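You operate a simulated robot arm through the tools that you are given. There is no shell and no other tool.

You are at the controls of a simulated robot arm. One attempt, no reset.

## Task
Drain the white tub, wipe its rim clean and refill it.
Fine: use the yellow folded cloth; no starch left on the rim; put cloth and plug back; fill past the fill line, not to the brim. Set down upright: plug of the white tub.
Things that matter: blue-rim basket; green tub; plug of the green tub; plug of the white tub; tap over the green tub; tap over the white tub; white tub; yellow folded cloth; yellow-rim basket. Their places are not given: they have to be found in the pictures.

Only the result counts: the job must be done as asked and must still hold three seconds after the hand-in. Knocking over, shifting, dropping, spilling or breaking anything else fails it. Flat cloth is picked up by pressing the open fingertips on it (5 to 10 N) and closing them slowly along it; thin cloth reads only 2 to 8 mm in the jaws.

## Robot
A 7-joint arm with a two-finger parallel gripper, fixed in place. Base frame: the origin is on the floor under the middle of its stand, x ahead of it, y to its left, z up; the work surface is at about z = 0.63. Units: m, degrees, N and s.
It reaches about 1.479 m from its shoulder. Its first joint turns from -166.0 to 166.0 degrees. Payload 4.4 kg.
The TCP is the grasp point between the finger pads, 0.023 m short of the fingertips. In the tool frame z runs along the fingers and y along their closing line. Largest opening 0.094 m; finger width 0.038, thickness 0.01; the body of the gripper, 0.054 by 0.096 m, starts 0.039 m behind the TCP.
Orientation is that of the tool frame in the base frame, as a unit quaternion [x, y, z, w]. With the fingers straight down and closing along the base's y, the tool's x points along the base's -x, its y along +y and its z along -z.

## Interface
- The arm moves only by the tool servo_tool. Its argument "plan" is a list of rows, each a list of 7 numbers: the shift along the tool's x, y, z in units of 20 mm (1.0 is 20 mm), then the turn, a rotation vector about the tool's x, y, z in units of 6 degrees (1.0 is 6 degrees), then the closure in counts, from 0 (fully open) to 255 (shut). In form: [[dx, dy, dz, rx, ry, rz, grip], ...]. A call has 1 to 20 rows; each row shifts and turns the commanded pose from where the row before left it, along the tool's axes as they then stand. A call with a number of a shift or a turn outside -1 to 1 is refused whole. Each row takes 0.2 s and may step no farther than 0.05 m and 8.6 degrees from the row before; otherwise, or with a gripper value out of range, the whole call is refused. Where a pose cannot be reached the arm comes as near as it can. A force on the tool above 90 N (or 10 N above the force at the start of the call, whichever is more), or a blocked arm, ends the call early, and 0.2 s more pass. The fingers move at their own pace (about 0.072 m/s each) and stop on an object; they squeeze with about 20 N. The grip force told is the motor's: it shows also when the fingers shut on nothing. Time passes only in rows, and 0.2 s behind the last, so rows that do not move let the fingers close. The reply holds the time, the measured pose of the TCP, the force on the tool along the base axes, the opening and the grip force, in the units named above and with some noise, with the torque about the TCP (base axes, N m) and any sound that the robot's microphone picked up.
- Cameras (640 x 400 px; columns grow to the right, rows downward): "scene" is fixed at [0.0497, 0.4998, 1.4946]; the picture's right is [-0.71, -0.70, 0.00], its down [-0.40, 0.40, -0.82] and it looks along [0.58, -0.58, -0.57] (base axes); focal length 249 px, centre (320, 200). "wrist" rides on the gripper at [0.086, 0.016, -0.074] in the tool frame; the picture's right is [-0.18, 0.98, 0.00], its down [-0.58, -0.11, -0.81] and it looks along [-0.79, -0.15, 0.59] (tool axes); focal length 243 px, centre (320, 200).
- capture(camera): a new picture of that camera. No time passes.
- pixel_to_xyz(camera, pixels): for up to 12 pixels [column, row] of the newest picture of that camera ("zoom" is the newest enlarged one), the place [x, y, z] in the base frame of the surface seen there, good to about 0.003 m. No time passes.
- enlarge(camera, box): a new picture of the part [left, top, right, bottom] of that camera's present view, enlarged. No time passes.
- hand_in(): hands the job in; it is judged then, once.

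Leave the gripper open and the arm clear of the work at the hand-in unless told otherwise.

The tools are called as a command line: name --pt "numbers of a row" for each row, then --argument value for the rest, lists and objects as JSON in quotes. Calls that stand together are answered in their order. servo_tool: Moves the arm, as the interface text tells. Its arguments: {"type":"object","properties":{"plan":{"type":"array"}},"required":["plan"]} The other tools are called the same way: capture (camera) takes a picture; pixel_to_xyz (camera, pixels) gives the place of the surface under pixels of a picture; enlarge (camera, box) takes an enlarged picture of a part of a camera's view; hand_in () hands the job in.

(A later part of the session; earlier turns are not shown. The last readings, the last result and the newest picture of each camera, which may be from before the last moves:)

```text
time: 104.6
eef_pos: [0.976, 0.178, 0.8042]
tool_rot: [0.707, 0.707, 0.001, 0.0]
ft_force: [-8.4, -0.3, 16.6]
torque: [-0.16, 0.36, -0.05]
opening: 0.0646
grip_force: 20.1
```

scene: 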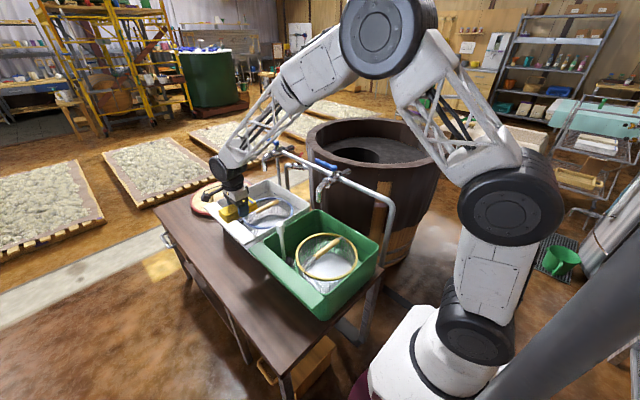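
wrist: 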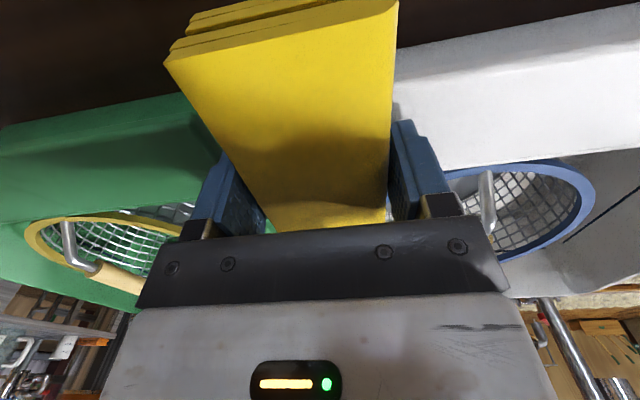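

servo_tool --pt "0 0.4 -0.005 0 0 0 255" --pt "0 0.5 0 0 0 0 255" --pt "0 0.5 0 0 0 0 255" --pt "0 0.5 0 0 0 0 255" --pt "0 0.5 0 0 0 0 255" --pt "0 0.5 0 0 0 0 255" --pt "0 0.5 0 0 0 0 255" --pt "0 0.5 0 0 0 0 255" --pt "0 0.5 0 0 0 0 255" --pt "0 0.5 0 0 0 0 255" --pt "0 0.5 0 0 0 0 255" --pt "0 0.5 0 0 0 0 255" --pt "0 0.4 0 0 0 0 255" --pt "0 0.2 0 0 0 0 255"

enlarge --camera "scene" --box '[190, 155, 320, 255]'

capture --camera "wrist"

```text
time: 107.6
eef_pos: [1.1061, 0.178, 0.8054]
tool_rot: [0.707, 0.707, -0.001, -0.001]
ft_force: [-1.9, 0.3, 4.4]
torque: [0.06, 0.03, 0.01]
opening: 0.0645
grip_force: 20.2
```

```text
4.00 times, centred on (255, 205) of scene
```

zoom: 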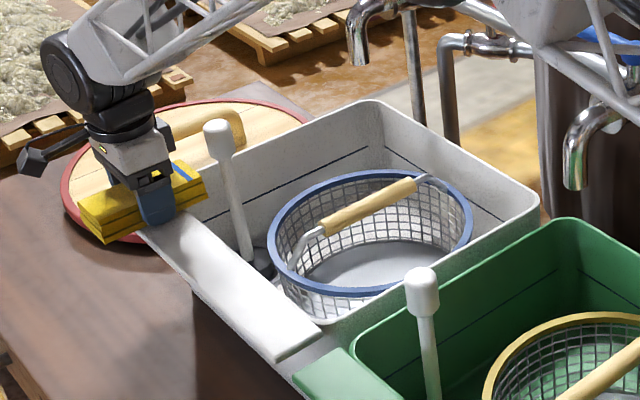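

```text
taken
```

wrist: 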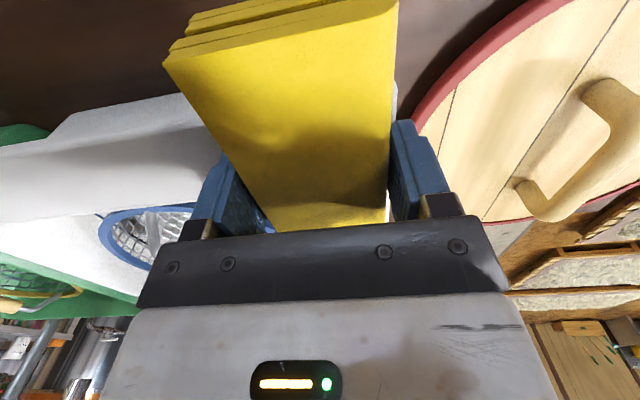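

The ledge is clean. One short back stroke over the far end, then lift and inspect the whole rim.

servo_tool --pt "0 -0.2 0.015 0 0 0 255" --pt "0 -0.4 0 0 0 0 255" --pt "0 -0.5 0 0 0 0 255" --pt "0 -0.5 0 0 0 0 255" --pt "0 -0.5 0 0 0 0 255" --pt "0 -0.5 0 0 0 0 255" --pt "0 -0.3 0 0 0 0 255" --pt "0 0 -0.1 0 0 0 255" --pt "0 0 -0.3 0 0 0 255" --pt "0 0 -0.5 0 0 0 255" --pt "0 0 -0.7 0 0 0 255" --pt "0 0 -0.7 0 0 0 255" --pt "0 0 -0.7 0 0 0 255" --pt "0 0 -0.7 0 0 0 255" --pt "0 0 -0.7 0 0 0 255" --pt "0 0 -0.7 0 0 0 255" --pt "0 0 -0.5 0 0 0 255" --pt "0 0 -0.3 0 0 0 255"

enlarge --camera "scene" --box '[190, 155, 320, 255]'

capture --camera "wrist"

```text
time: 111.4
eef_pos: [1.0471, 0.1776, 0.9231]
tool_rot: [0.707, 0.707, 0.0, 0.001]
ft_force: [0.1, -0.7, -0.7]
torque: [0.0, 0.0, -0.01]
opening: 0.0647
grip_force: 19.7
```

```text
4.00 times, centred on (255, 205) of scene
```

zoom: 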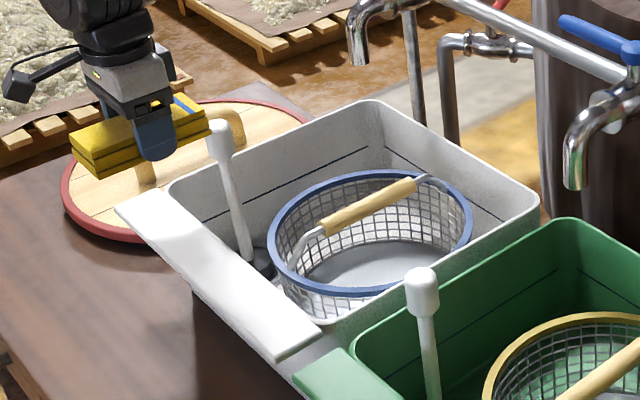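

```text
taken
```

wrist: 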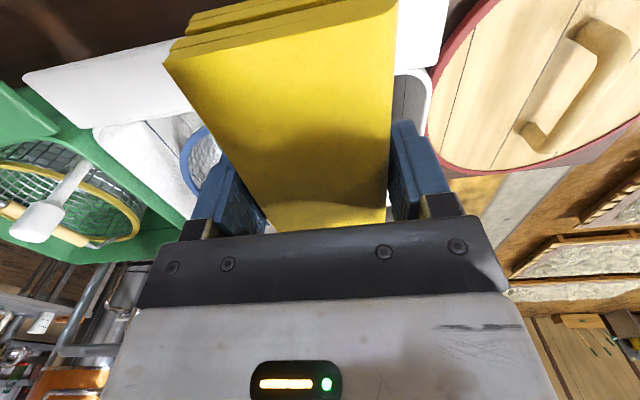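

The ledge looks spotless. I'll zoom once more on it and check that the tub didn't move.

enlarge --camera "scene" --box '[210, 195, 280, 250]'

enlarge --camera "scene" --box '[190, 165, 320, 245]'

pixel_to_xyz --camera "zoom" --pixels '[[378, 80], [588, 205], [330, 352], [268, 397], [75, 213], [195, 125]]'

```text
7.27 times, centred on (245, 222) of scene
```

zoom: 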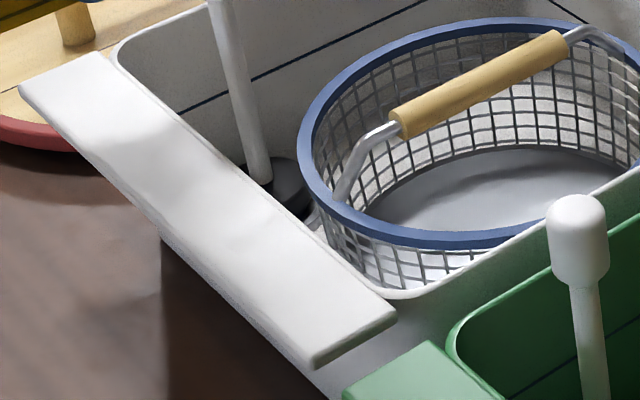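

```text
4.92 times, centred on (255, 205) of scene
```

zoom: 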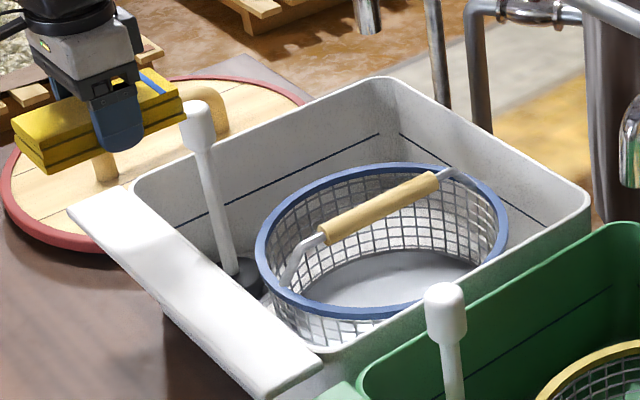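

```text
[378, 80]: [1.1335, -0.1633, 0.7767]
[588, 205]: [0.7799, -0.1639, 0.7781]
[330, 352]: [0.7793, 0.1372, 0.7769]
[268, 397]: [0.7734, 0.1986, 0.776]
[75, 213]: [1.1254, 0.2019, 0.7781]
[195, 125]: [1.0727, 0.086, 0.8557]
```

Clean and unmoved. Now I'll carry the cloth back to its place at (0.450, 0.284).

servo_tool --pt "0.07 -0.4 0 0 0 0 255" --pt "0.125 -0.7 0 0 0 0 255" --pt "0.178 -1 0 0 0 0 255" --pt "0.178 -1 0 0 0 0 255" --pt "0.178 -1 0 0 0 0 255" --pt "0.178 -1 0 0 0 0 255" --pt "0.178 -1 0 0 0 0 255" --pt "0.178 -1 0 0 0 0 255" --pt "0.178 -1 0 0 0 0 255" --pt "0.178 -1 0 0 0 0 255" --pt "0.178 -1 0 0 0 0 255" --pt "0.178 -1 0 0 0 0 255" --pt "0.178 -1 0 0 0 0 255" --pt "0.178 -1 0 0 0 0 255" --pt "0.178 -1 0 0 0 0 255" --pt "0.178 -1 0 0 0 0 255" --pt "0.178 -1 0 0 0 0 255" --pt "0.178 -1 0 0 0 0 255" --pt "0.178 -1 0 0 0 0 255" --pt "0.178 -1 0 0 0 0 255"

servo_tool --pt "0.178 -1 0 0 0 0 255" --pt "0.178 -1 0 0 0 0 255" --pt "0.178 -1 0 0 0 0 255" --pt "0.178 -1 0 0 0 0 255" --pt "0.178 -1 0 0 0 0 255" --pt "0.178 -1 0 0 0 0 255" --pt "0.178 -1 0 0 0 0 255" --pt "0.178 -1 0 0 0 0 255" --pt "0.178 -1 0 0 0 0 255" --pt "0.14 -0.8 0 0 0 0 255" --pt "0.09 -0.5 0 0 0 0 255" --pt "0.05 -0.3 0 0 0 0 255" --pt "0 0 0 0 0 0 255"

capture --camera "wrist"

capture --camera "scene"

```text
time: 115.6
eef_pos: [0.6651, 0.2467, 0.9224]
tool_rot: [0.707, 0.707, 0.001, 0.0]
ft_force: [-0.5, -0.1, -0.7]
torque: [-0.01, 0.02, -0.04]
opening: 0.0646
grip_force: 19.8
```

```text
time: 118.4
eef_pos: [0.4534, 0.2851, 0.9229]
tool_rot: [0.707, 0.707, 0.0, 0.0]
ft_force: [-0.1, 0.1, 0.1]
torque: [-0.01, 0.03, 0.0]
opening: 0.0646
grip_force: 19.8
```

```text
taken
```

wrist: 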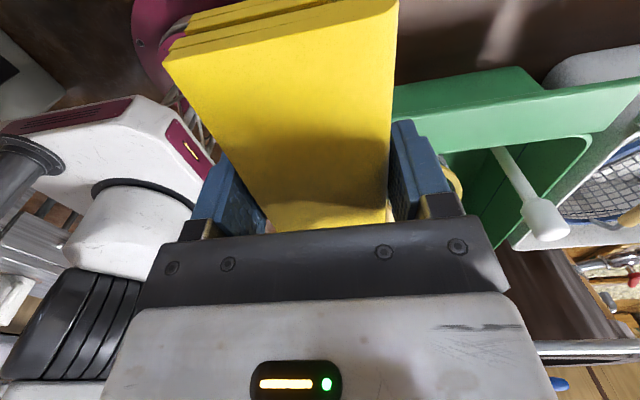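

```text
taken
```

scene: 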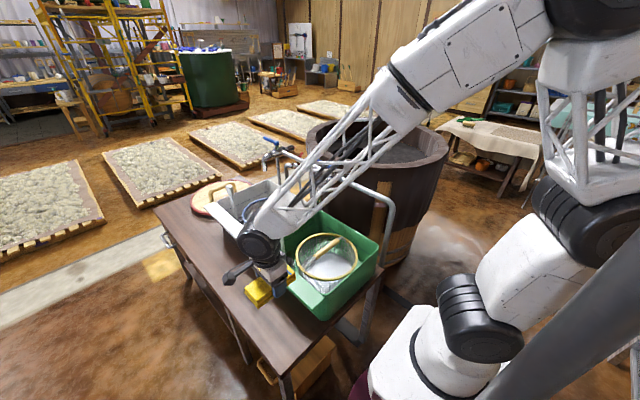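

Above the original place. Small correction and lower to about 1.5 cm above the bench.

servo_tool --pt "-0.05 -0.13 0.3 0 0 0 255" --pt "0 0 0.6 0 0 0 255" --pt "0 0 0.9 0 0 0 255" --pt "0 0 0.9 0 0 0 255" --pt "0 0 0.9 0 0 0 255" --pt "0 0 0.9 0 0 0 255" --pt "0 0 0.9 0 0 0 255" --pt "0 0 0.9 0 0 0 255" --pt "0 0 0.9 0 0 0 255" --pt "0 0 0.9 0 0 0 255" --pt "0 0 0.9 0 0 0 255" --pt "0 0 0.9 0 0 0 255" --pt "0 0 0.9 0 0 0 255" --pt "0 0 0.9 0 0 0 255" --pt "0 0 0.7 0 0 0 255" --pt "0 0 0.4 0 0 0 255" --pt "0 0 0.3 0 0 0 255" --pt "0 0 0 0 0 0 255"

enlarge --camera "scene" --box '[230, 270, 330, 370]'

```text
time: 122.2
eef_pos: [0.4516, 0.2831, 0.6602]
tool_rot: [0.707, 0.707, 0.0, 0.0]
ft_force: [0.5, -0.1, -0.4]
torque: [0.03, 0.0, -0.03]
opening: 0.0645
grip_force: 19.8
```

```text
4.00 times, centred on (280, 320) of scene
```

zoom: 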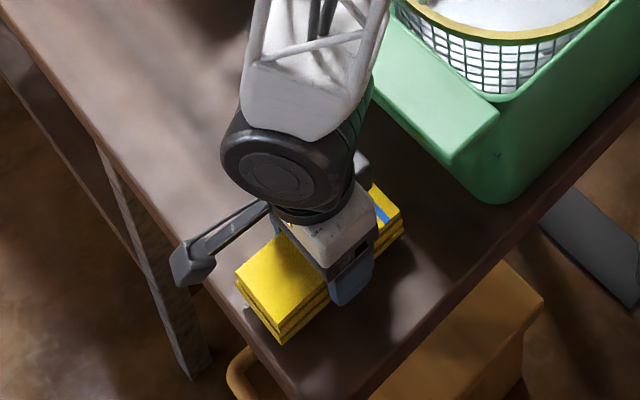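

About 14 mm to go. Lowering gently to contact.

servo_tool --pt "0 0 0.2 0 0 0 255" --pt "0 0 0.2 0 0 0 255" --pt "0 0 0.15 0 0 0 255" --pt "0 0 0.05 0 0 0 255" --pt "0 0 0.05 0 0 0 255" --pt "0 0 0 0 0 0 255"

```text
time: 123.6
eef_pos: [0.4517, 0.2835, 0.6475]
tool_rot: [0.707, 0.707, 0.0, 0.0]
ft_force: [0.2, 0.0, -0.1]
torque: [-0.03, 0.01, -0.02]
opening: 0.0646
grip_force: 20.4
```

servo_tool --pt "0 0 0.05 0 0 0 255" --pt "0 0 0.03 0 0 0 255" --pt "0 0 0 0 0 0 255"

```text
time: 124.4
eef_pos: [0.4508, 0.2832, 0.6456]
tool_rot: [0.707, 0.707, 0.0, 0.0]
ft_force: [-0.4, -0.1, -0.9]
torque: [0.03, -0.01, 0.0]
opening: 0.0647
grip_force: 20.0
```

Still no contact; a bit further in 0.6 mm steps.

servo_tool --pt "0 0 0.03 0 0 0 255" --pt "0 0 0.03 0 0 0 255" --pt "0 0 0 0 0 0 255"

```text
time: 125.2
eef_pos: [0.4496, 0.2829, 0.6443]
tool_rot: [0.708, 0.706, 0.001, -0.001]
ft_force: [-0.1, -0.5, -0.3]
torque: [0.03, -0.02, 0.03]
opening: 0.0646
grip_force: 19.7
```

No contact yet; continue in tiny steps.

servo_tool --pt "0 0 0.025 0 0 0 255" --pt "0 0 0.025 0 0 0 255" --pt "0 0 0 0 0 0 255"

enlarge --camera "scene" --box '[240, 310, 310, 360]'

pixel_to_xyz --camera "zoom" --pixels '[[180, 200], [180, 240], [120, 160], [200, 280]]'

```text
time: 126.0
eef_pos: [0.4514, 0.2834, 0.6447]
tool_rot: [0.707, 0.707, 0.0, 0.0]
ft_force: [-5.0, -5.3, 24.3]
torque: [-0.08, 0.21, 0.05]
opening: 0.0647
grip_force: 20.5
```

```text
8.00 times, centred on (275, 335) of scene
```

zoom: 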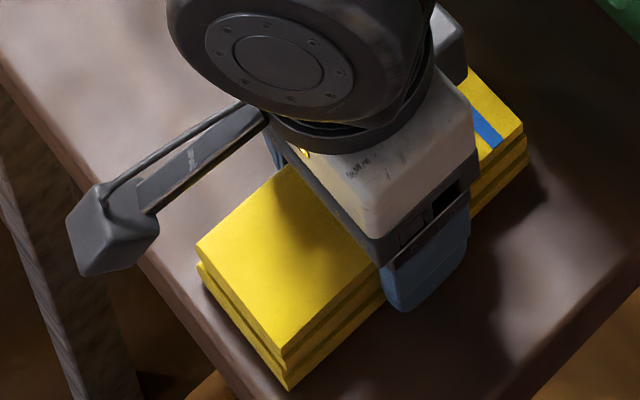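

```text
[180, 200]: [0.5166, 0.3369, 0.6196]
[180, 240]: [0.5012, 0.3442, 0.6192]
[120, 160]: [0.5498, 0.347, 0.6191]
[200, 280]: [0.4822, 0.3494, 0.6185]
```

Contact (24 N). I'll back off 0.7 mm, open slowly, and rise.

servo_tool --pt "0 0 -0.035 0 0 0 255" --pt "0 0 0 0 0 0 70" --pt "0 0 0 0 0 0 50" --pt "0 0 0 0 0 0 25" --pt "0 0 0 0 0 0 0" --pt "0 0 0 0 0 0 0" --pt "0 0 -0.3 0 0 0 0" --pt "0 0 -0.5 0 0 0 0" --pt "0 0 -1 0 0 0 0" --pt "0 0 -1 0 0 0 0" --pt "0 0 -1 0 0 0 0" --pt "0 0 -1 0 0 0 0" --pt "0 0 -1 0 0 0 0" --pt "0 0 -1 0 0 0 0" --pt "0 0 -1 0 0 0 0" --pt "0 0 -1 0 0 0 0" --pt "0 0 -1 0 0 0 0"

enlarge --camera "scene" --box '[235, 290, 335, 370]'

pixel_to_xyz --camera "zoom" --pixels '[[196, 258], [342, 127], [395, 180], [248, 318], [295, 222], [252, 340], [399, 200]]'

```text
time: 129.6
eef_pos: [0.4517, 0.2825, 0.8418]
tool_rot: [0.707, 0.707, 0.001, 0.0]
ft_force: [0.8, 0.9, -0.6]
torque: [0.0, 0.02, -0.02]
opening: 0.0937
grip_force: 0.0
```

```text
5.00 times, centred on (285, 330) of scene
```

zoom: 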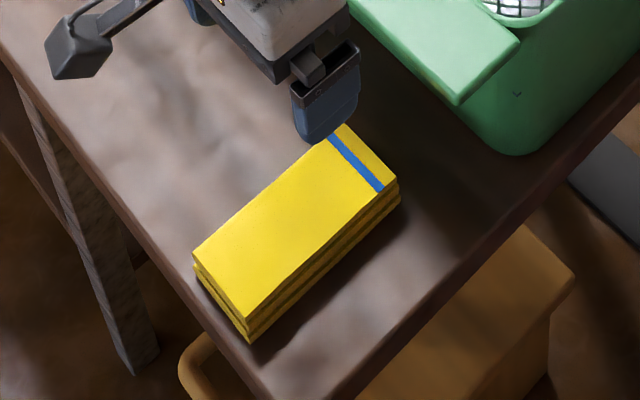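

```text
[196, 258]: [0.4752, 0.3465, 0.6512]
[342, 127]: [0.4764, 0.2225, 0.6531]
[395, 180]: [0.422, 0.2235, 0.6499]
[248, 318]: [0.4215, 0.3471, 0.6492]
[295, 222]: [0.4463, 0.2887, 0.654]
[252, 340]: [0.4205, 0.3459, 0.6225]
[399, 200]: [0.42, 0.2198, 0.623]
```

The cloth is back exactly in its place. Now the tap. First I turn the tool back −90° while rising, and I'll look closely at the tap and the vat's rim height.

servo_tool --pt "0 0 -1 0 0 -1 0" --pt "0 0 -1 0 0 -1 0" --pt "0 0 -1 0 0 -1 0" --pt "0 0 -1 0 0 -1 0" --pt "0 0 -1 0 0 -1 0" --pt "0 0 -1 0 0 -1 0" --pt "0 0 -1 0 0 -1 0" --pt "0 0 -1 0 0 -1 0" --pt "0 0 -1 0 0 -1 0" --pt "0 0 -1 0 0 -1 0" --pt "0 0 -1 0 0 -1 0" --pt "0 0 -1 0 0 -1 0" --pt "0 0 -1 0 0 -1 0" --pt "0 0 -1 0 0 -1 0" --pt "0 0 -1 0 0 -1 0" --pt "0 0 0 0 0 0 0"

capture --camera "scene"

capture --camera "wrist"

enlarge --camera "scene" --box '[245, 120, 345, 190]'

```text
time: 133.0
eef_pos: [0.4511, 0.2831, 1.141]
tool_rot: [0.0, 1.0, -0.001, 0.0]
ft_force: [0.0, -0.2, 0.1]
torque: [0.0, -0.01, 0.0]
opening: 0.0939
grip_force: 0.2
```

```text
taken
```

scene: 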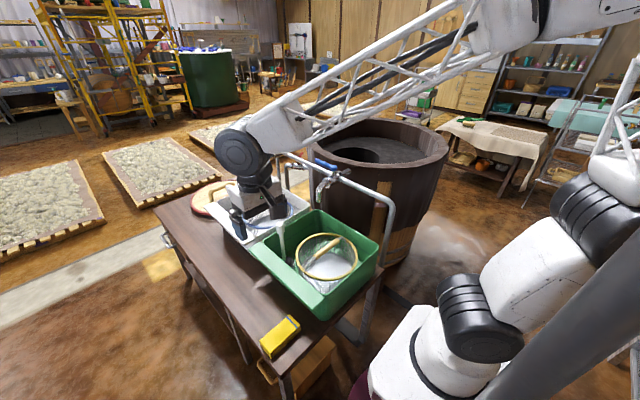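

```text
taken
```

wrist: 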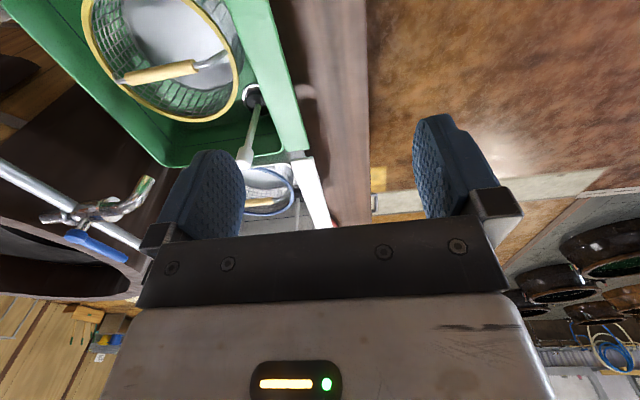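

```text
5.71 times, centred on (295, 155) of scene
```

zoom: 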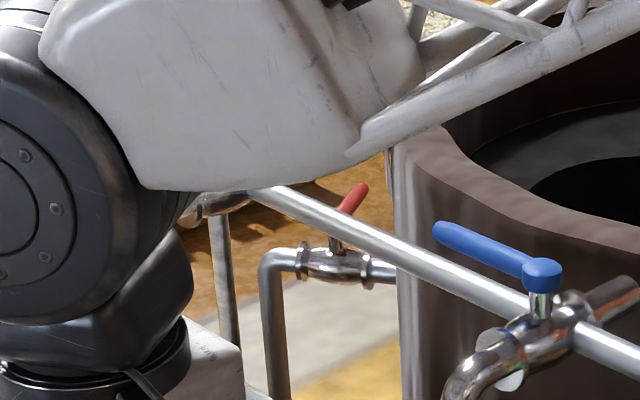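

I'll measure the vat rim height and the tap region before moving over.

pixel_to_xyz --camera "scene" --pixels '[[440, 150], [400, 125], [340, 125], [320, 160], [312, 137], [345, 118], [395, 180], [430, 200]]'

servo_tool --pt "-1 -0.4 -0.3 0 0 0 0" --pt "-1 -0.4 -0.3 0 0 0 0" --pt "-1 -0.4 -0.3 0 0 0 0" --pt "-1 -0.4 -0.3 0 0 0 0" --pt "-1 -0.4 -0.3 0 0 0 0" --pt "-1 -0.4 0 0 0 0 0" --pt "-1 -0.4 0 0 0 0 0" --pt "-1 -0.4 0 0 0 0 0" --pt "-1 -0.4 0 0 0 0 0" --pt "-1 -0.4 0 0 0 0 0" --pt "-1 -0.4 0 0 0 0 0" --pt "-1 -0.4 0 0 0 0 0" --pt "-1 -0.4 0 0 0 0 0" --pt "-1 -0.4 0 0 0 0 0" --pt "-1 -0.4 0 0 0 0 0" --pt "-1 -0.4 0 0 0 0 0" --pt "-1 -0.4 0 0 0 0 0" --pt "-1 -0.4 0 0 0 0 0" --pt "-1 -0.4 0 0 0 0 0" --pt "-1 -0.4 0 0 0 0 0"

capture --camera "scene"

capture --camera "wrist"

```text
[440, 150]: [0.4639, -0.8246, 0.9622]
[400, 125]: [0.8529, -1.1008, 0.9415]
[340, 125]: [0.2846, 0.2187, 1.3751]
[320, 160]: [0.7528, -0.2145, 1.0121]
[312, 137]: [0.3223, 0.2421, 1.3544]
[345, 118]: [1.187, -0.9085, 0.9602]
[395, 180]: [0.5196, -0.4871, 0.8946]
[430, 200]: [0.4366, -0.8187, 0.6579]
```

```text
time: 137.2
eef_pos: [0.8508, 0.1227, 1.171]
tool_rot: [0.0, 1.0, -0.001, 0.0]
ft_force: [-0.4, 0.5, 0.5]
torque: [0.01, -0.01, -0.01]
opening: 0.0941
grip_force: 0.0
```

```text
taken
```

scene: 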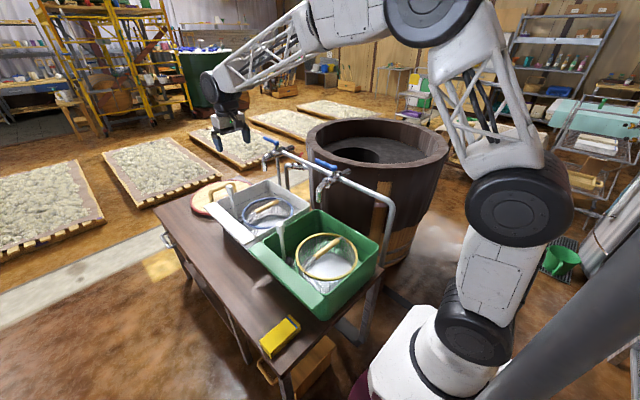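

```text
taken
```

wrist: 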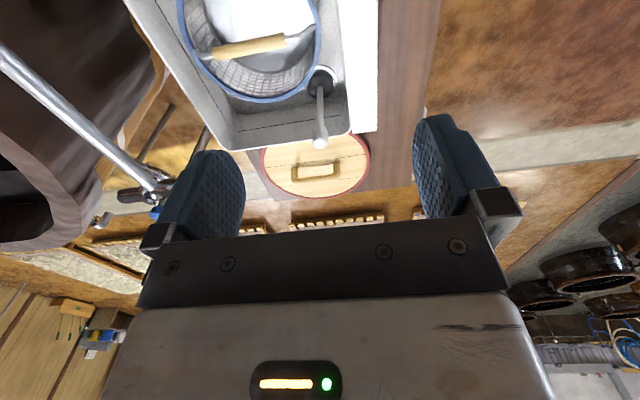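

The vat rim (z≈0.96) is far behind. Now I move above the tap lever's outer part (1.145, −0.21), staying about 8 cm above it.

servo_tool --pt "-0.865 -0.978 0.15 0 0 0 0" --pt "-0.865 -0.978 0.15 0 0 0 0" --pt "-0.865 -0.978 0.15 0 0 0 0" --pt "-0.865 -0.978 0.15 0 0 0 0" --pt "-0.865 -0.978 0.15 0 0 0 0" --pt "-0.865 -0.978 0.15 0 0 0 0" --pt "-0.865 -0.978 0.15 0 0 0 0" --pt "-0.865 -0.978 0.15 0 0 0 0" --pt "-0.865 -0.978 0.15 0 0 0 0" --pt "-0.865 -0.978 0.15 0 0 0 0" --pt "-0.865 -0.978 0.15 0 0 0 0" --pt "-0.865 -0.978 0.15 0 0 0 0" --pt "-0.865 -0.978 0.15 0 0 0 0" --pt "-0.865 -0.978 0.15 0 0 0 0" --pt "-0.865 -0.978 0.15 0 0 0 0" --pt "-0.865 -0.978 0.15 0 0 0 0" --pt "-0.865 -0.978 0.15 0 0 0 0" --pt "0 0 0 0 0 0 0"

capture --camera "wrist"

enlarge --camera "scene" --box '[215, 80, 345, 180]'

```text
time: 141.0
eef_pos: [1.1449, -0.2113, 1.1198]
tool_rot: [0.0, 1.0, -0.001, 0.0]
ft_force: [-0.4, -0.6, -0.1]
torque: [0.01, -0.01, 0.02]
opening: 0.094
grip_force: 0.0
```

```text
taken
```

wrist: 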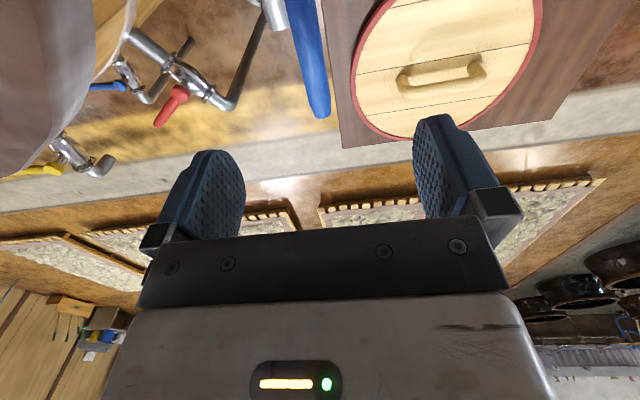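

```text
4.00 times, centred on (280, 130) of scene
```

zoom: 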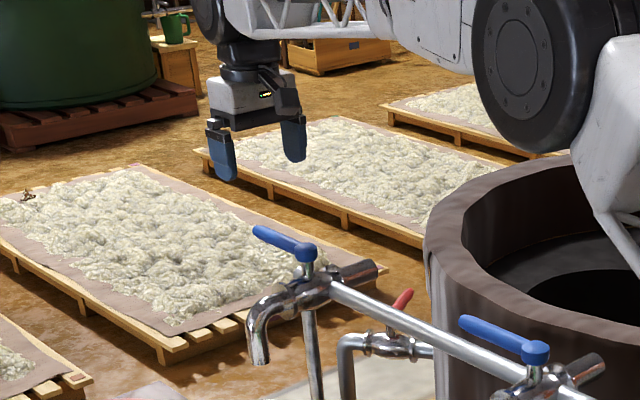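

The lever shows at the top of the wrist view, tip at (318,110). I'll measure it precisely.

pixel_to_xyz --camera "wrist" --pixels '[[318, 110], [312, 80], [305, 40], [300, 10], [325, 80], [298, 80], [318, 40], [292, 40], [270, 15]]'

pixel_to_xyz --camera "zoom" --pixels '[[305, 250], [255, 228], [280, 238], [305, 275], [260, 355], [340, 290], [315, 350], [365, 265], [275, 300]]'

```text
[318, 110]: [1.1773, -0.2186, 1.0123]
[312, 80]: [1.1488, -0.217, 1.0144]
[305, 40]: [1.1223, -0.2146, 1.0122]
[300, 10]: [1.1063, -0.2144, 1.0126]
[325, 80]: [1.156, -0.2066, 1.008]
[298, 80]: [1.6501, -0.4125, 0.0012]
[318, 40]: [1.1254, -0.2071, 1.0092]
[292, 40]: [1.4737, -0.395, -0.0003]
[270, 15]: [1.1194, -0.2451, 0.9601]
```

```text
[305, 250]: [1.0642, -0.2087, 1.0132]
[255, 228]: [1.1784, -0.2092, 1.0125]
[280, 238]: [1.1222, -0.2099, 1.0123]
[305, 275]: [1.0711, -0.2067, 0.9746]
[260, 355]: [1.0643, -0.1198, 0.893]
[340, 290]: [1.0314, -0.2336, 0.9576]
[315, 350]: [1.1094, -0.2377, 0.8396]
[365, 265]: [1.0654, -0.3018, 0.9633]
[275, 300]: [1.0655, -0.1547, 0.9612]
```

The lever runs straight along +x from the axis (1.066, −0.211) to its tip (1.18, −0.212), at z≈1.000–1.014. I'll narrow the jaws to about 40 mm and lower around it to TCP z≈1.018.

servo_tool --pt "-0.15 0 0 0 0 0 146" --pt "0 0 0.6 0 0 0 146" --pt "0 0 0.8 0 0 0 146" --pt "0 0 0.8 0 0 0 146" --pt "0 0 0.8 0 0 0 146" --pt "0 0 0.8 0 0 0 146" --pt "0 0 0.7 0 0 0 146" --pt "0 0 0.4 0 0 0 146" --pt "0 0 0.2 0 0 0 146" --pt "0 0 0 0 0 0 146"

capture --camera "wrist"

enlarge --camera "scene" --box '[225, 100, 325, 180]'

```text
time: 143.2
eef_pos: [1.1477, -0.2096, 1.0186]
tool_rot: [0.0, 1.0, -0.001, 0.0]
ft_force: [-0.4, -0.8, 0.0]
torque: [0.02, -0.02, -0.01]
opening: 0.0402
grip_force: 0.1
```

```text
taken
```

wrist: 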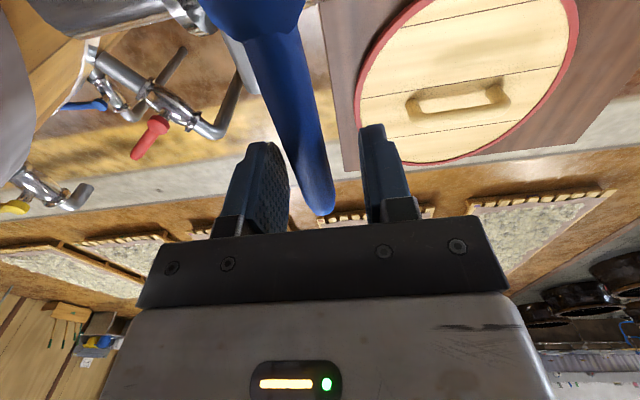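

```text
5.00 times, centred on (275, 140) of scene
```

zoom: 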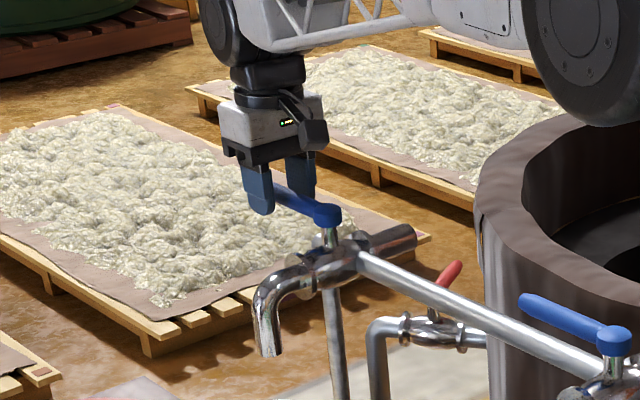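

The lever is between the fingers. I'll narrow the jaws to about 20 mm, then try turning it a little toward +y (counter-clockwise from above) along the arc.

servo_tool --pt "0 0 0 0 0 0 180" --pt "0 0 0 0 0 0 200" --pt "0 0 0 0 0 0 200" --pt "0.006 0.21 0 0 0 -0.5 200" --pt "0.006 0.21 0 0 0 -0.5 200" --pt "0.006 0.21 0 0 0 -0.5 200" --pt "0 0 0 0 0 0 200"

enlarge --camera "scene" --box '[225, 100, 325, 180]'

```text
time: 144.8
eef_pos: [1.1465, -0.1978, 1.0174]
tool_rot: [-0.079, 0.997, 0.0, -0.001]
ft_force: [-10.4, -36.1, 1.3]
torque: [-0.52, 0.2, 2.21]
opening: 0.023
grip_force: 45.4
```

```text
5.00 times, centred on (275, 140) of scene
```

zoom: 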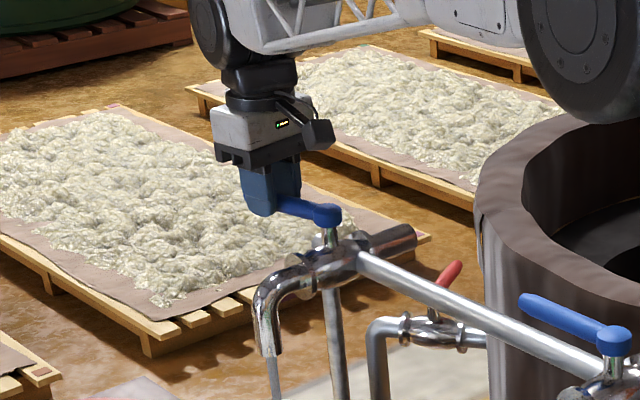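

Force is −36 N in y, and I think I see a thin stream below the spout at (275,375). I'll zoom in to confirm.

enlarge --camera "scene" --box '[255, 130, 315, 180]'

enlarge --camera "scene" --box '[190, 155, 320, 255]'

capture --camera "wrist"

```text
8.00 times, centred on (285, 155) of scene
```

zoom: 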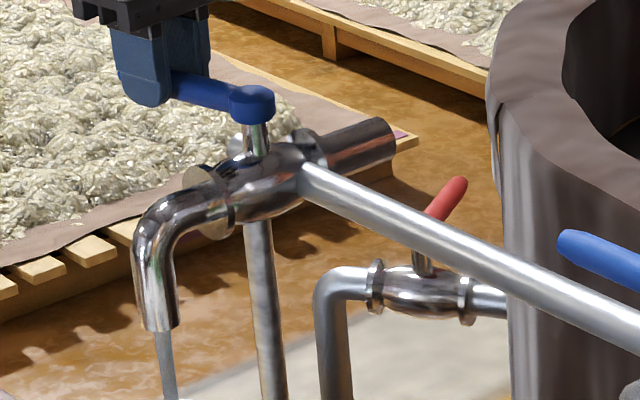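

```text
4.00 times, centred on (255, 205) of scene
```

zoom: 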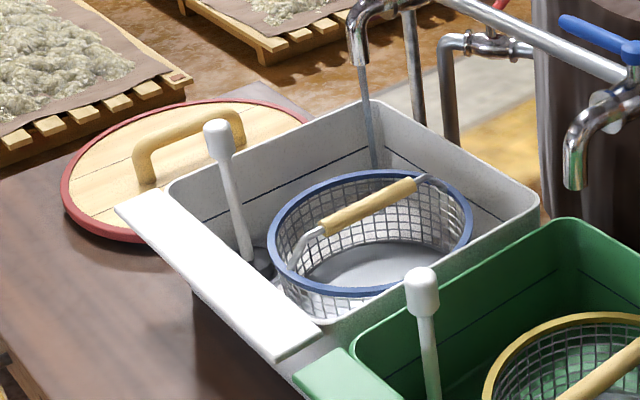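

```text
taken
```

wrist: 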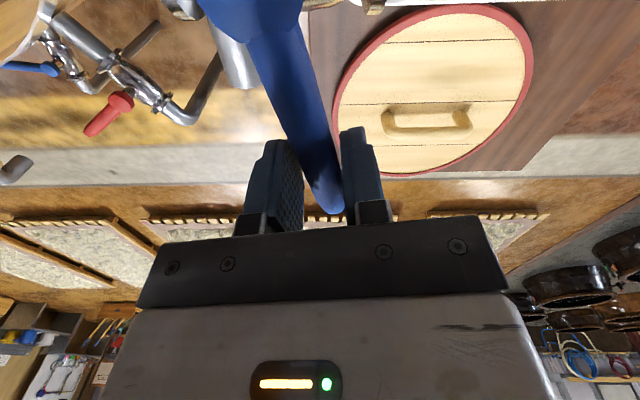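

Water is flowing: turning toward +y opens the tap. I'll wait 2 s and measure the rate of rise.

servo_tool --pt "0 0 0 0 0 0 200" --pt "0 0 0 0 0 0 200" --pt "0 0 0 0 0 0 200" --pt "0 0 0 0 0 0 200" --pt "0 0 0 0 0 0 200" --pt "0 0 0 0 0 0 200" --pt "0 0 0 0 0 0 200" --pt "0 0 0 0 0 0 200" --pt "0 0 0 0 0 0 200"

enlarge --camera "scene" --box '[190, 165, 320, 245]'

pixel_to_xyz --camera "zoom" --pixels '[[380, 280], [420, 270], [360, 295], [265, 225], [260, 260], [275, 195], [255, 200], [440, 150]]'

```text
time: 146.8
eef_pos: [1.1462, -0.1979, 1.0178]
tool_rot: [-0.078, 0.997, 0.0, 0.0]
ft_force: [-32.8, -32.9, 2.1]
torque: [-0.44, 0.48, 1.8]
opening: 0.0236
grip_force: 45.5
```

```text
4.92 times, centred on (255, 205) of scene
```

zoom: 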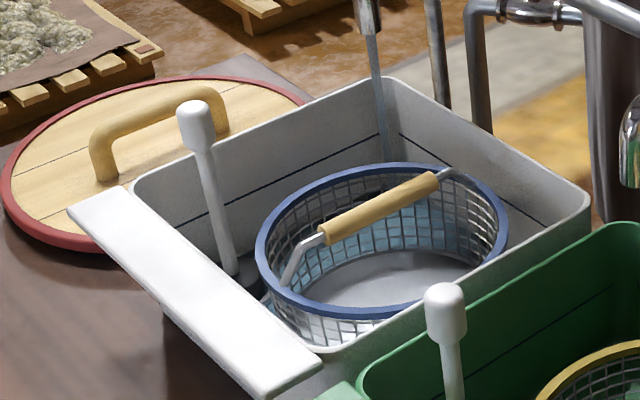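

```text
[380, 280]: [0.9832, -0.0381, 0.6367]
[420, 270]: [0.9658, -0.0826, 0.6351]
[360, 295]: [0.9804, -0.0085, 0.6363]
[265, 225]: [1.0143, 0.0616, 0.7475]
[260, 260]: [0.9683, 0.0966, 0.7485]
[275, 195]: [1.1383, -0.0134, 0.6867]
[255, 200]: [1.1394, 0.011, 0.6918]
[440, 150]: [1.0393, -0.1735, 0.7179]
```

The water is rising. The jaws are squeezing the lever and straining the arm (33 N), so I'll loosen them slightly and keep watching.

servo_tool --pt "0 0 0 0 0 0 185" --pt "0 0 0 0 0 0 180" --pt "0 0 0 0 0 0 180" --pt "0 0 0 0 0 0 180"

enlarge --camera "scene" --box '[190, 165, 320, 245]'

pixel_to_xyz --camera "zoom" --pixels '[[380, 280], [420, 270], [360, 295], [390, 170], [300, 200], [440, 180]]'

enlarge --camera "wrist" --box '[160, 0, 480, 240]'

```text
time: 147.8
eef_pos: [1.1469, -0.1969, 1.0186]
tool_rot: [-0.079, 0.997, 0.0, 0.0]
ft_force: [1.7, 1.9, 1.3]
torque: [0.03, -0.02, 0.06]
opening: 0.0286
grip_force: 1.2
```

```text
4.92 times, centred on (255, 205) of scene
```

zoom: 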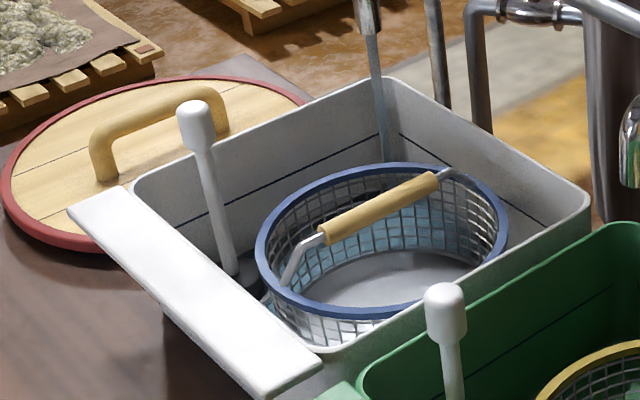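

```text
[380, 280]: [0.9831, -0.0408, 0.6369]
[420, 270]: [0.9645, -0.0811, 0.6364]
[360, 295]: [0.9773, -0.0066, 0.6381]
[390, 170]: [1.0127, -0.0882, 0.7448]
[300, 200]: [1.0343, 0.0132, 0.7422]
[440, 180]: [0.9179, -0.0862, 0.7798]
```

```text
1.67 times, centred on (320, 120) of wrist
```

zoom: 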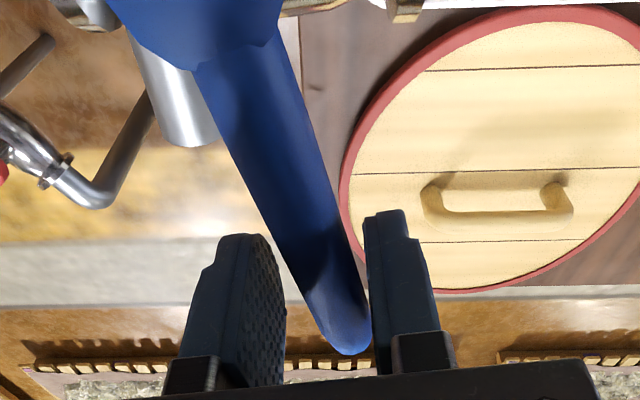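

The lever stays put when freed, and water keeps running. Wait 4 s more and gauge the level.

servo_tool --pt "0 0 0 0 0 0 180" --pt "0 0 0 0 0 0 180" --pt "0 0 0 0 0 0 180" --pt "0 0 0 0 0 0 180" --pt "0 0 0 0 0 0 180" --pt "0 0 0 0 0 0 180" --pt "0 0 0 0 0 0 180" --pt "0 0 0 0 0 0 180" --pt "0 0 0 0 0 0 180" --pt "0 0 0 0 0 0 180" --pt "0 0 0 0 0 0 180" --pt "0 0 0 0 0 0 180" --pt "0 0 0 0 0 0 180" --pt "0 0 0 0 0 0 180" --pt "0 0 0 0 0 0 180" --pt "0 0 0 0 0 0 180" --pt "0 0 0 0 0 0 180" --pt "0 0 0 0 0 0 180" --pt "0 0 0 0 0 0 180" --pt "0 0 0 0 0 0 180"

enlarge --camera "scene" --box '[190, 165, 320, 245]'

pixel_to_xyz --camera "zoom" --pixels '[[380, 280], [420, 270], [360, 295], [395, 160], [340, 165], [260, 215]]'

```text
time: 152.0
eef_pos: [1.1465, -0.198, 1.0182]
tool_rot: [-0.079, 0.997, 0.0, 0.0]
ft_force: [0.6, 0.6, -0.8]
torque: [0.03, -0.03, -0.02]
opening: 0.0275
grip_force: 0.0
```

```text
4.92 times, centred on (255, 205) of scene
```

zoom: 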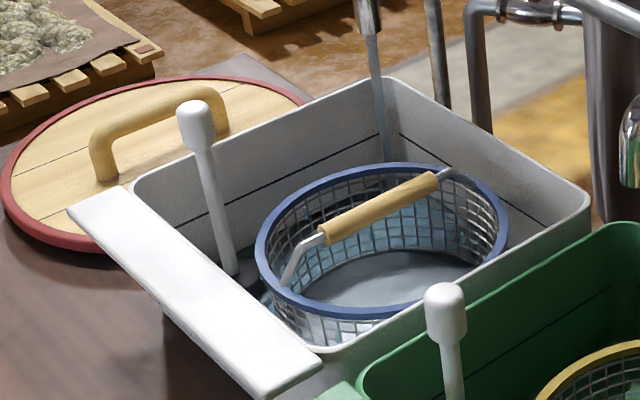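

```text
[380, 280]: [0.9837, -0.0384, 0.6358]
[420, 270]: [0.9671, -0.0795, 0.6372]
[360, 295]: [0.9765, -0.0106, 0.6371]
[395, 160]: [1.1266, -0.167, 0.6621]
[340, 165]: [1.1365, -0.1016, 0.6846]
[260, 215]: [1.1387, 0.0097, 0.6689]
```

The level creeps up about 1 mm/s, which is too slow. I'll open the tap further by about 21° along the arc.

servo_tool --pt "0.006 0.213 0 0 0 -0.5 180" --pt "0.006 0.213 0 0 0 -0.5 180" --pt "0.006 0.213 0 0 0 -0.5 180" --pt "0.006 0.213 0 0 0 -0.5 180" --pt "0.006 0.213 0 0 0 -0.5 180" --pt "0.006 0.213 0 0 0 -0.5 180" --pt "0.006 0.213 0 0 0 -0.5 180" --pt "0 0 0 0 0 0 180"

enlarge --camera "scene" --box '[235, 110, 335, 190]'

enlarge --camera "scene" --box '[190, 165, 320, 245]'

pixel_to_xyz --camera "zoom" --pixels '[[380, 280], [420, 270], [360, 295]]'

```text
time: 153.8
eef_pos: [1.1365, -0.1681, 1.0167]
tool_rot: [-0.259, 0.966, 0.001, 0.001]
ft_force: [2.0, -1.9, 2.2]
torque: [-0.07, -0.01, 0.08]
opening: 0.0288
grip_force: 0.8
```

```text
5.00 times, centred on (285, 150) of scene
```

zoom: 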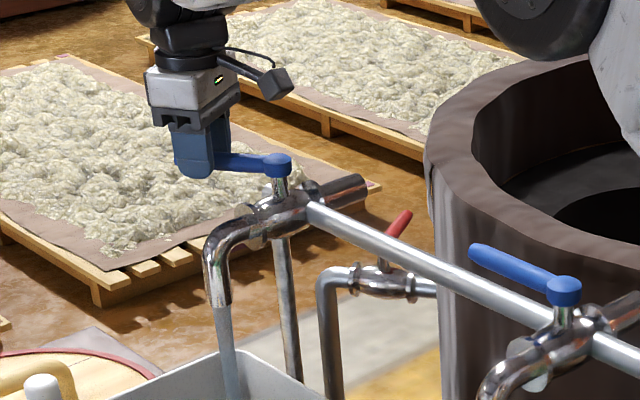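

```text
4.92 times, centred on (255, 205) of scene
```

zoom: 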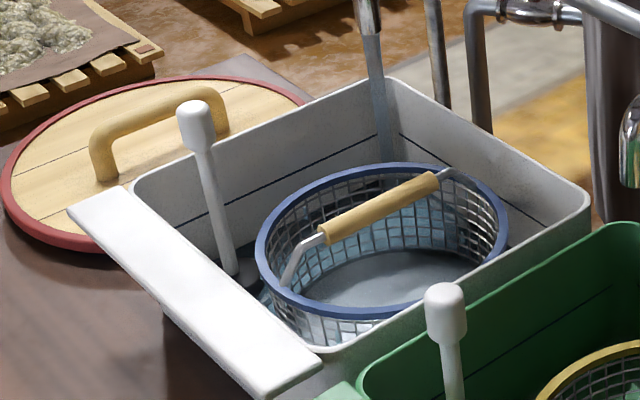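

```text
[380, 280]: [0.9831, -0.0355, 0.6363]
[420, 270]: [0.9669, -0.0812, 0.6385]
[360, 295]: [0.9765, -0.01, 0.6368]
```

The stream is thicker now. Wait 4 s and measure.

servo_tool --pt "0 0 0 0 0 0 180" --pt "0 0 0 0 0 0 180" --pt "0 0 0 0 0 0 180" --pt "0 0 0 0 0 0 180" --pt "0 0 0 0 0 0 180" --pt "0 0 0 0 0 0 180" --pt "0 0 0 0 0 0 180" --pt "0 0 0 0 0 0 180" --pt "0 0 0 0 0 0 180" --pt "0 0 0 0 0 0 180" --pt "0 0 0 0 0 0 180" --pt "0 0 0 0 0 0 180" --pt "0 0 0 0 0 0 180" --pt "0 0 0 0 0 0 180" --pt "0 0 0 0 0 0 180" --pt "0 0 0 0 0 0 180" --pt "0 0 0 0 0 0 180" --pt "0 0 0 0 0 0 180" --pt "0 0 0 0 0 0 180"

enlarge --camera "scene" --box '[190, 165, 320, 245]'

pixel_to_xyz --camera "zoom" --pixels '[[380, 280], [420, 270], [360, 295], [395, 160], [340, 165], [260, 215]]'

```text
time: 157.8
eef_pos: [1.1363, -0.1683, 1.017]
tool_rot: [-0.259, 0.966, 0.0, -0.001]
ft_force: [1.0, -0.2, -0.5]
torque: [-0.03, -0.03, -0.01]
opening: 0.0276
grip_force: 0.0
```

```text
4.92 times, centred on (255, 205) of scene
```

zoom: 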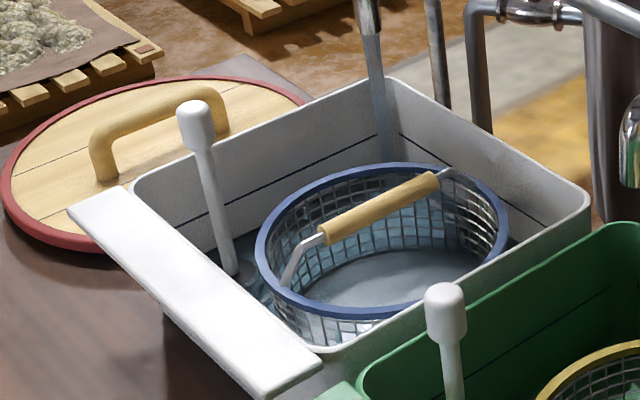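

```text
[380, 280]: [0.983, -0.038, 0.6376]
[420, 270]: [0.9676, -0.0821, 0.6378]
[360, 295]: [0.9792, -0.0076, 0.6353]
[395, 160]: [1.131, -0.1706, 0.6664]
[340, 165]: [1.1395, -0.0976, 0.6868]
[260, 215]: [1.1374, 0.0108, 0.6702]
```

Clear water may read through to the floor, so I need to see the waterline. Zooming in on the inner walls.

enlarge --camera "scene" --box '[225, 180, 305, 235]'

enlarge --camera "scene" --box '[228, 195, 268, 225]'

```text
7.27 times, centred on (265, 208) of scene
```

zoom: 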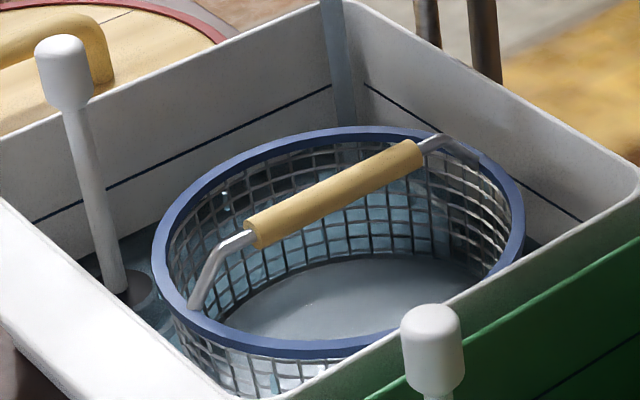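

```text
13.33 times, centred on (248, 210) of scene
```

zoom: 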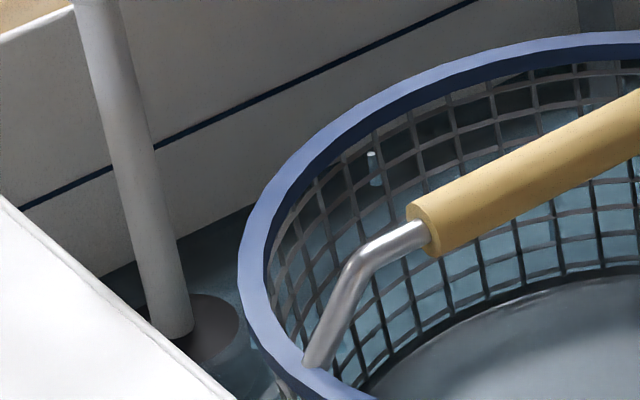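

The waterline against the far wall runs around (200,228) in this zoom. I'll measure the wall just above and the water just below it.

pixel_to_xyz --camera "zoom" --pixels '[[200, 218], [200, 224], [200, 230], [200, 236], [200, 245], [225, 208], [225, 214], [225, 220], [225, 230], [220, 260], [230, 240]]'

```text
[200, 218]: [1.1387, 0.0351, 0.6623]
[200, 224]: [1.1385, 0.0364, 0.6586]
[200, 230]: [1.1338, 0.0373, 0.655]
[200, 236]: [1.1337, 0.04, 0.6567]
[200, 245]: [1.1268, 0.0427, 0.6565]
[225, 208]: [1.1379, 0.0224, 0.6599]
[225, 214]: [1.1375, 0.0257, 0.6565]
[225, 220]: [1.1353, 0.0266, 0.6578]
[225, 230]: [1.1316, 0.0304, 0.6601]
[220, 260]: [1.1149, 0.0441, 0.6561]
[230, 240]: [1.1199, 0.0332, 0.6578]
```

The water surface outside the basket is at about 0.657. I'll check inside the basket as well.

enlarge --camera "scene" --box '[190, 165, 320, 245]'

pixel_to_xyz --camera "zoom" --pixels '[[380, 280], [440, 265], [330, 290], [460, 235], [400, 230], [350, 255], [262, 285], [255, 290], [248, 250], [520, 240], [505, 250]]'

```text
4.92 times, centred on (255, 205) of scene
```

zoom: 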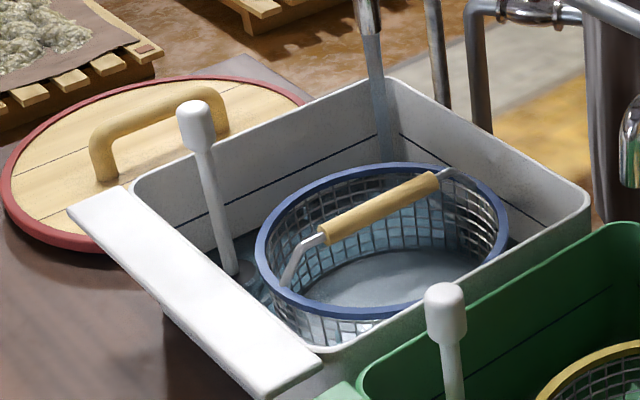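

```text
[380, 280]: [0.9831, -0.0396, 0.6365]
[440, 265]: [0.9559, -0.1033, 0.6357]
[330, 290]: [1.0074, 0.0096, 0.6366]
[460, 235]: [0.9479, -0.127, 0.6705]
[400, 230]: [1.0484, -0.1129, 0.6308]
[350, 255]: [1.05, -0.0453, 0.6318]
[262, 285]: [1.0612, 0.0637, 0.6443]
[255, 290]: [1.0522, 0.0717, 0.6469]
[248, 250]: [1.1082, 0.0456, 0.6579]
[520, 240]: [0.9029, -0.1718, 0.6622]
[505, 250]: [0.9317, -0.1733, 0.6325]
```

The surface near the far wall reads a consistent ≈0.657, so the plug is sealing. Wait 4 s more and measure the same waterline.

servo_tool --pt "0 0 0 0 0 0 180" --pt "0 0 0 0 0 0 180" --pt "0 0 0 0 0 0 180" --pt "0 0 0 0 0 0 180" --pt "0 0 0 0 0 0 180" --pt "0 0 0 0 0 0 180" --pt "0 0 0 0 0 0 180" --pt "0 0 0 0 0 0 180" --pt "0 0 0 0 0 0 180" --pt "0 0 0 0 0 0 180" --pt "0 0 0 0 0 0 180" --pt "0 0 0 0 0 0 180" --pt "0 0 0 0 0 0 180" --pt "0 0 0 0 0 0 180" --pt "0 0 0 0 0 0 180" --pt "0 0 0 0 0 0 180" --pt "0 0 0 0 0 0 180" --pt "0 0 0 0 0 0 180" --pt "0 0 0 0 0 0 180"

enlarge --camera "scene" --box '[228, 195, 268, 225]'

pixel_to_xyz --camera "zoom" --pixels '[[200, 206], [200, 212], [200, 218], [200, 224], [200, 230], [200, 245], [225, 208], [225, 220], [225, 230], [220, 260], [230, 240]]'

```text
time: 161.8
eef_pos: [1.1374, -0.1691, 1.0177]
tool_rot: [-0.26, 0.966, 0.0, 0.0]
ft_force: [0.9, -0.2, 0.0]
torque: [0.01, -0.01, 0.0]
opening: 0.0277
grip_force: 0.1
```

```text
13.33 times, centred on (248, 210) of scene
```

zoom: 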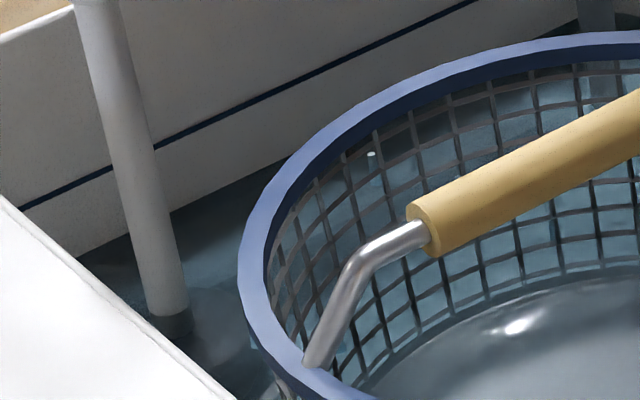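

```text
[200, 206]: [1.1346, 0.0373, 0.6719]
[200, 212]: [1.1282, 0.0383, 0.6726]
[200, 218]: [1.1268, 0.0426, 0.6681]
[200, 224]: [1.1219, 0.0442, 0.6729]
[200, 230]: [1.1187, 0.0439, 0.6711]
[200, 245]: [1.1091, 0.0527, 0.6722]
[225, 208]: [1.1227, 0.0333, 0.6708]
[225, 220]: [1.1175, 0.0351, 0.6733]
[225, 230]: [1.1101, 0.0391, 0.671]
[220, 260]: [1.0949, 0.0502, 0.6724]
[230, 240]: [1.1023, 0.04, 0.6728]
```

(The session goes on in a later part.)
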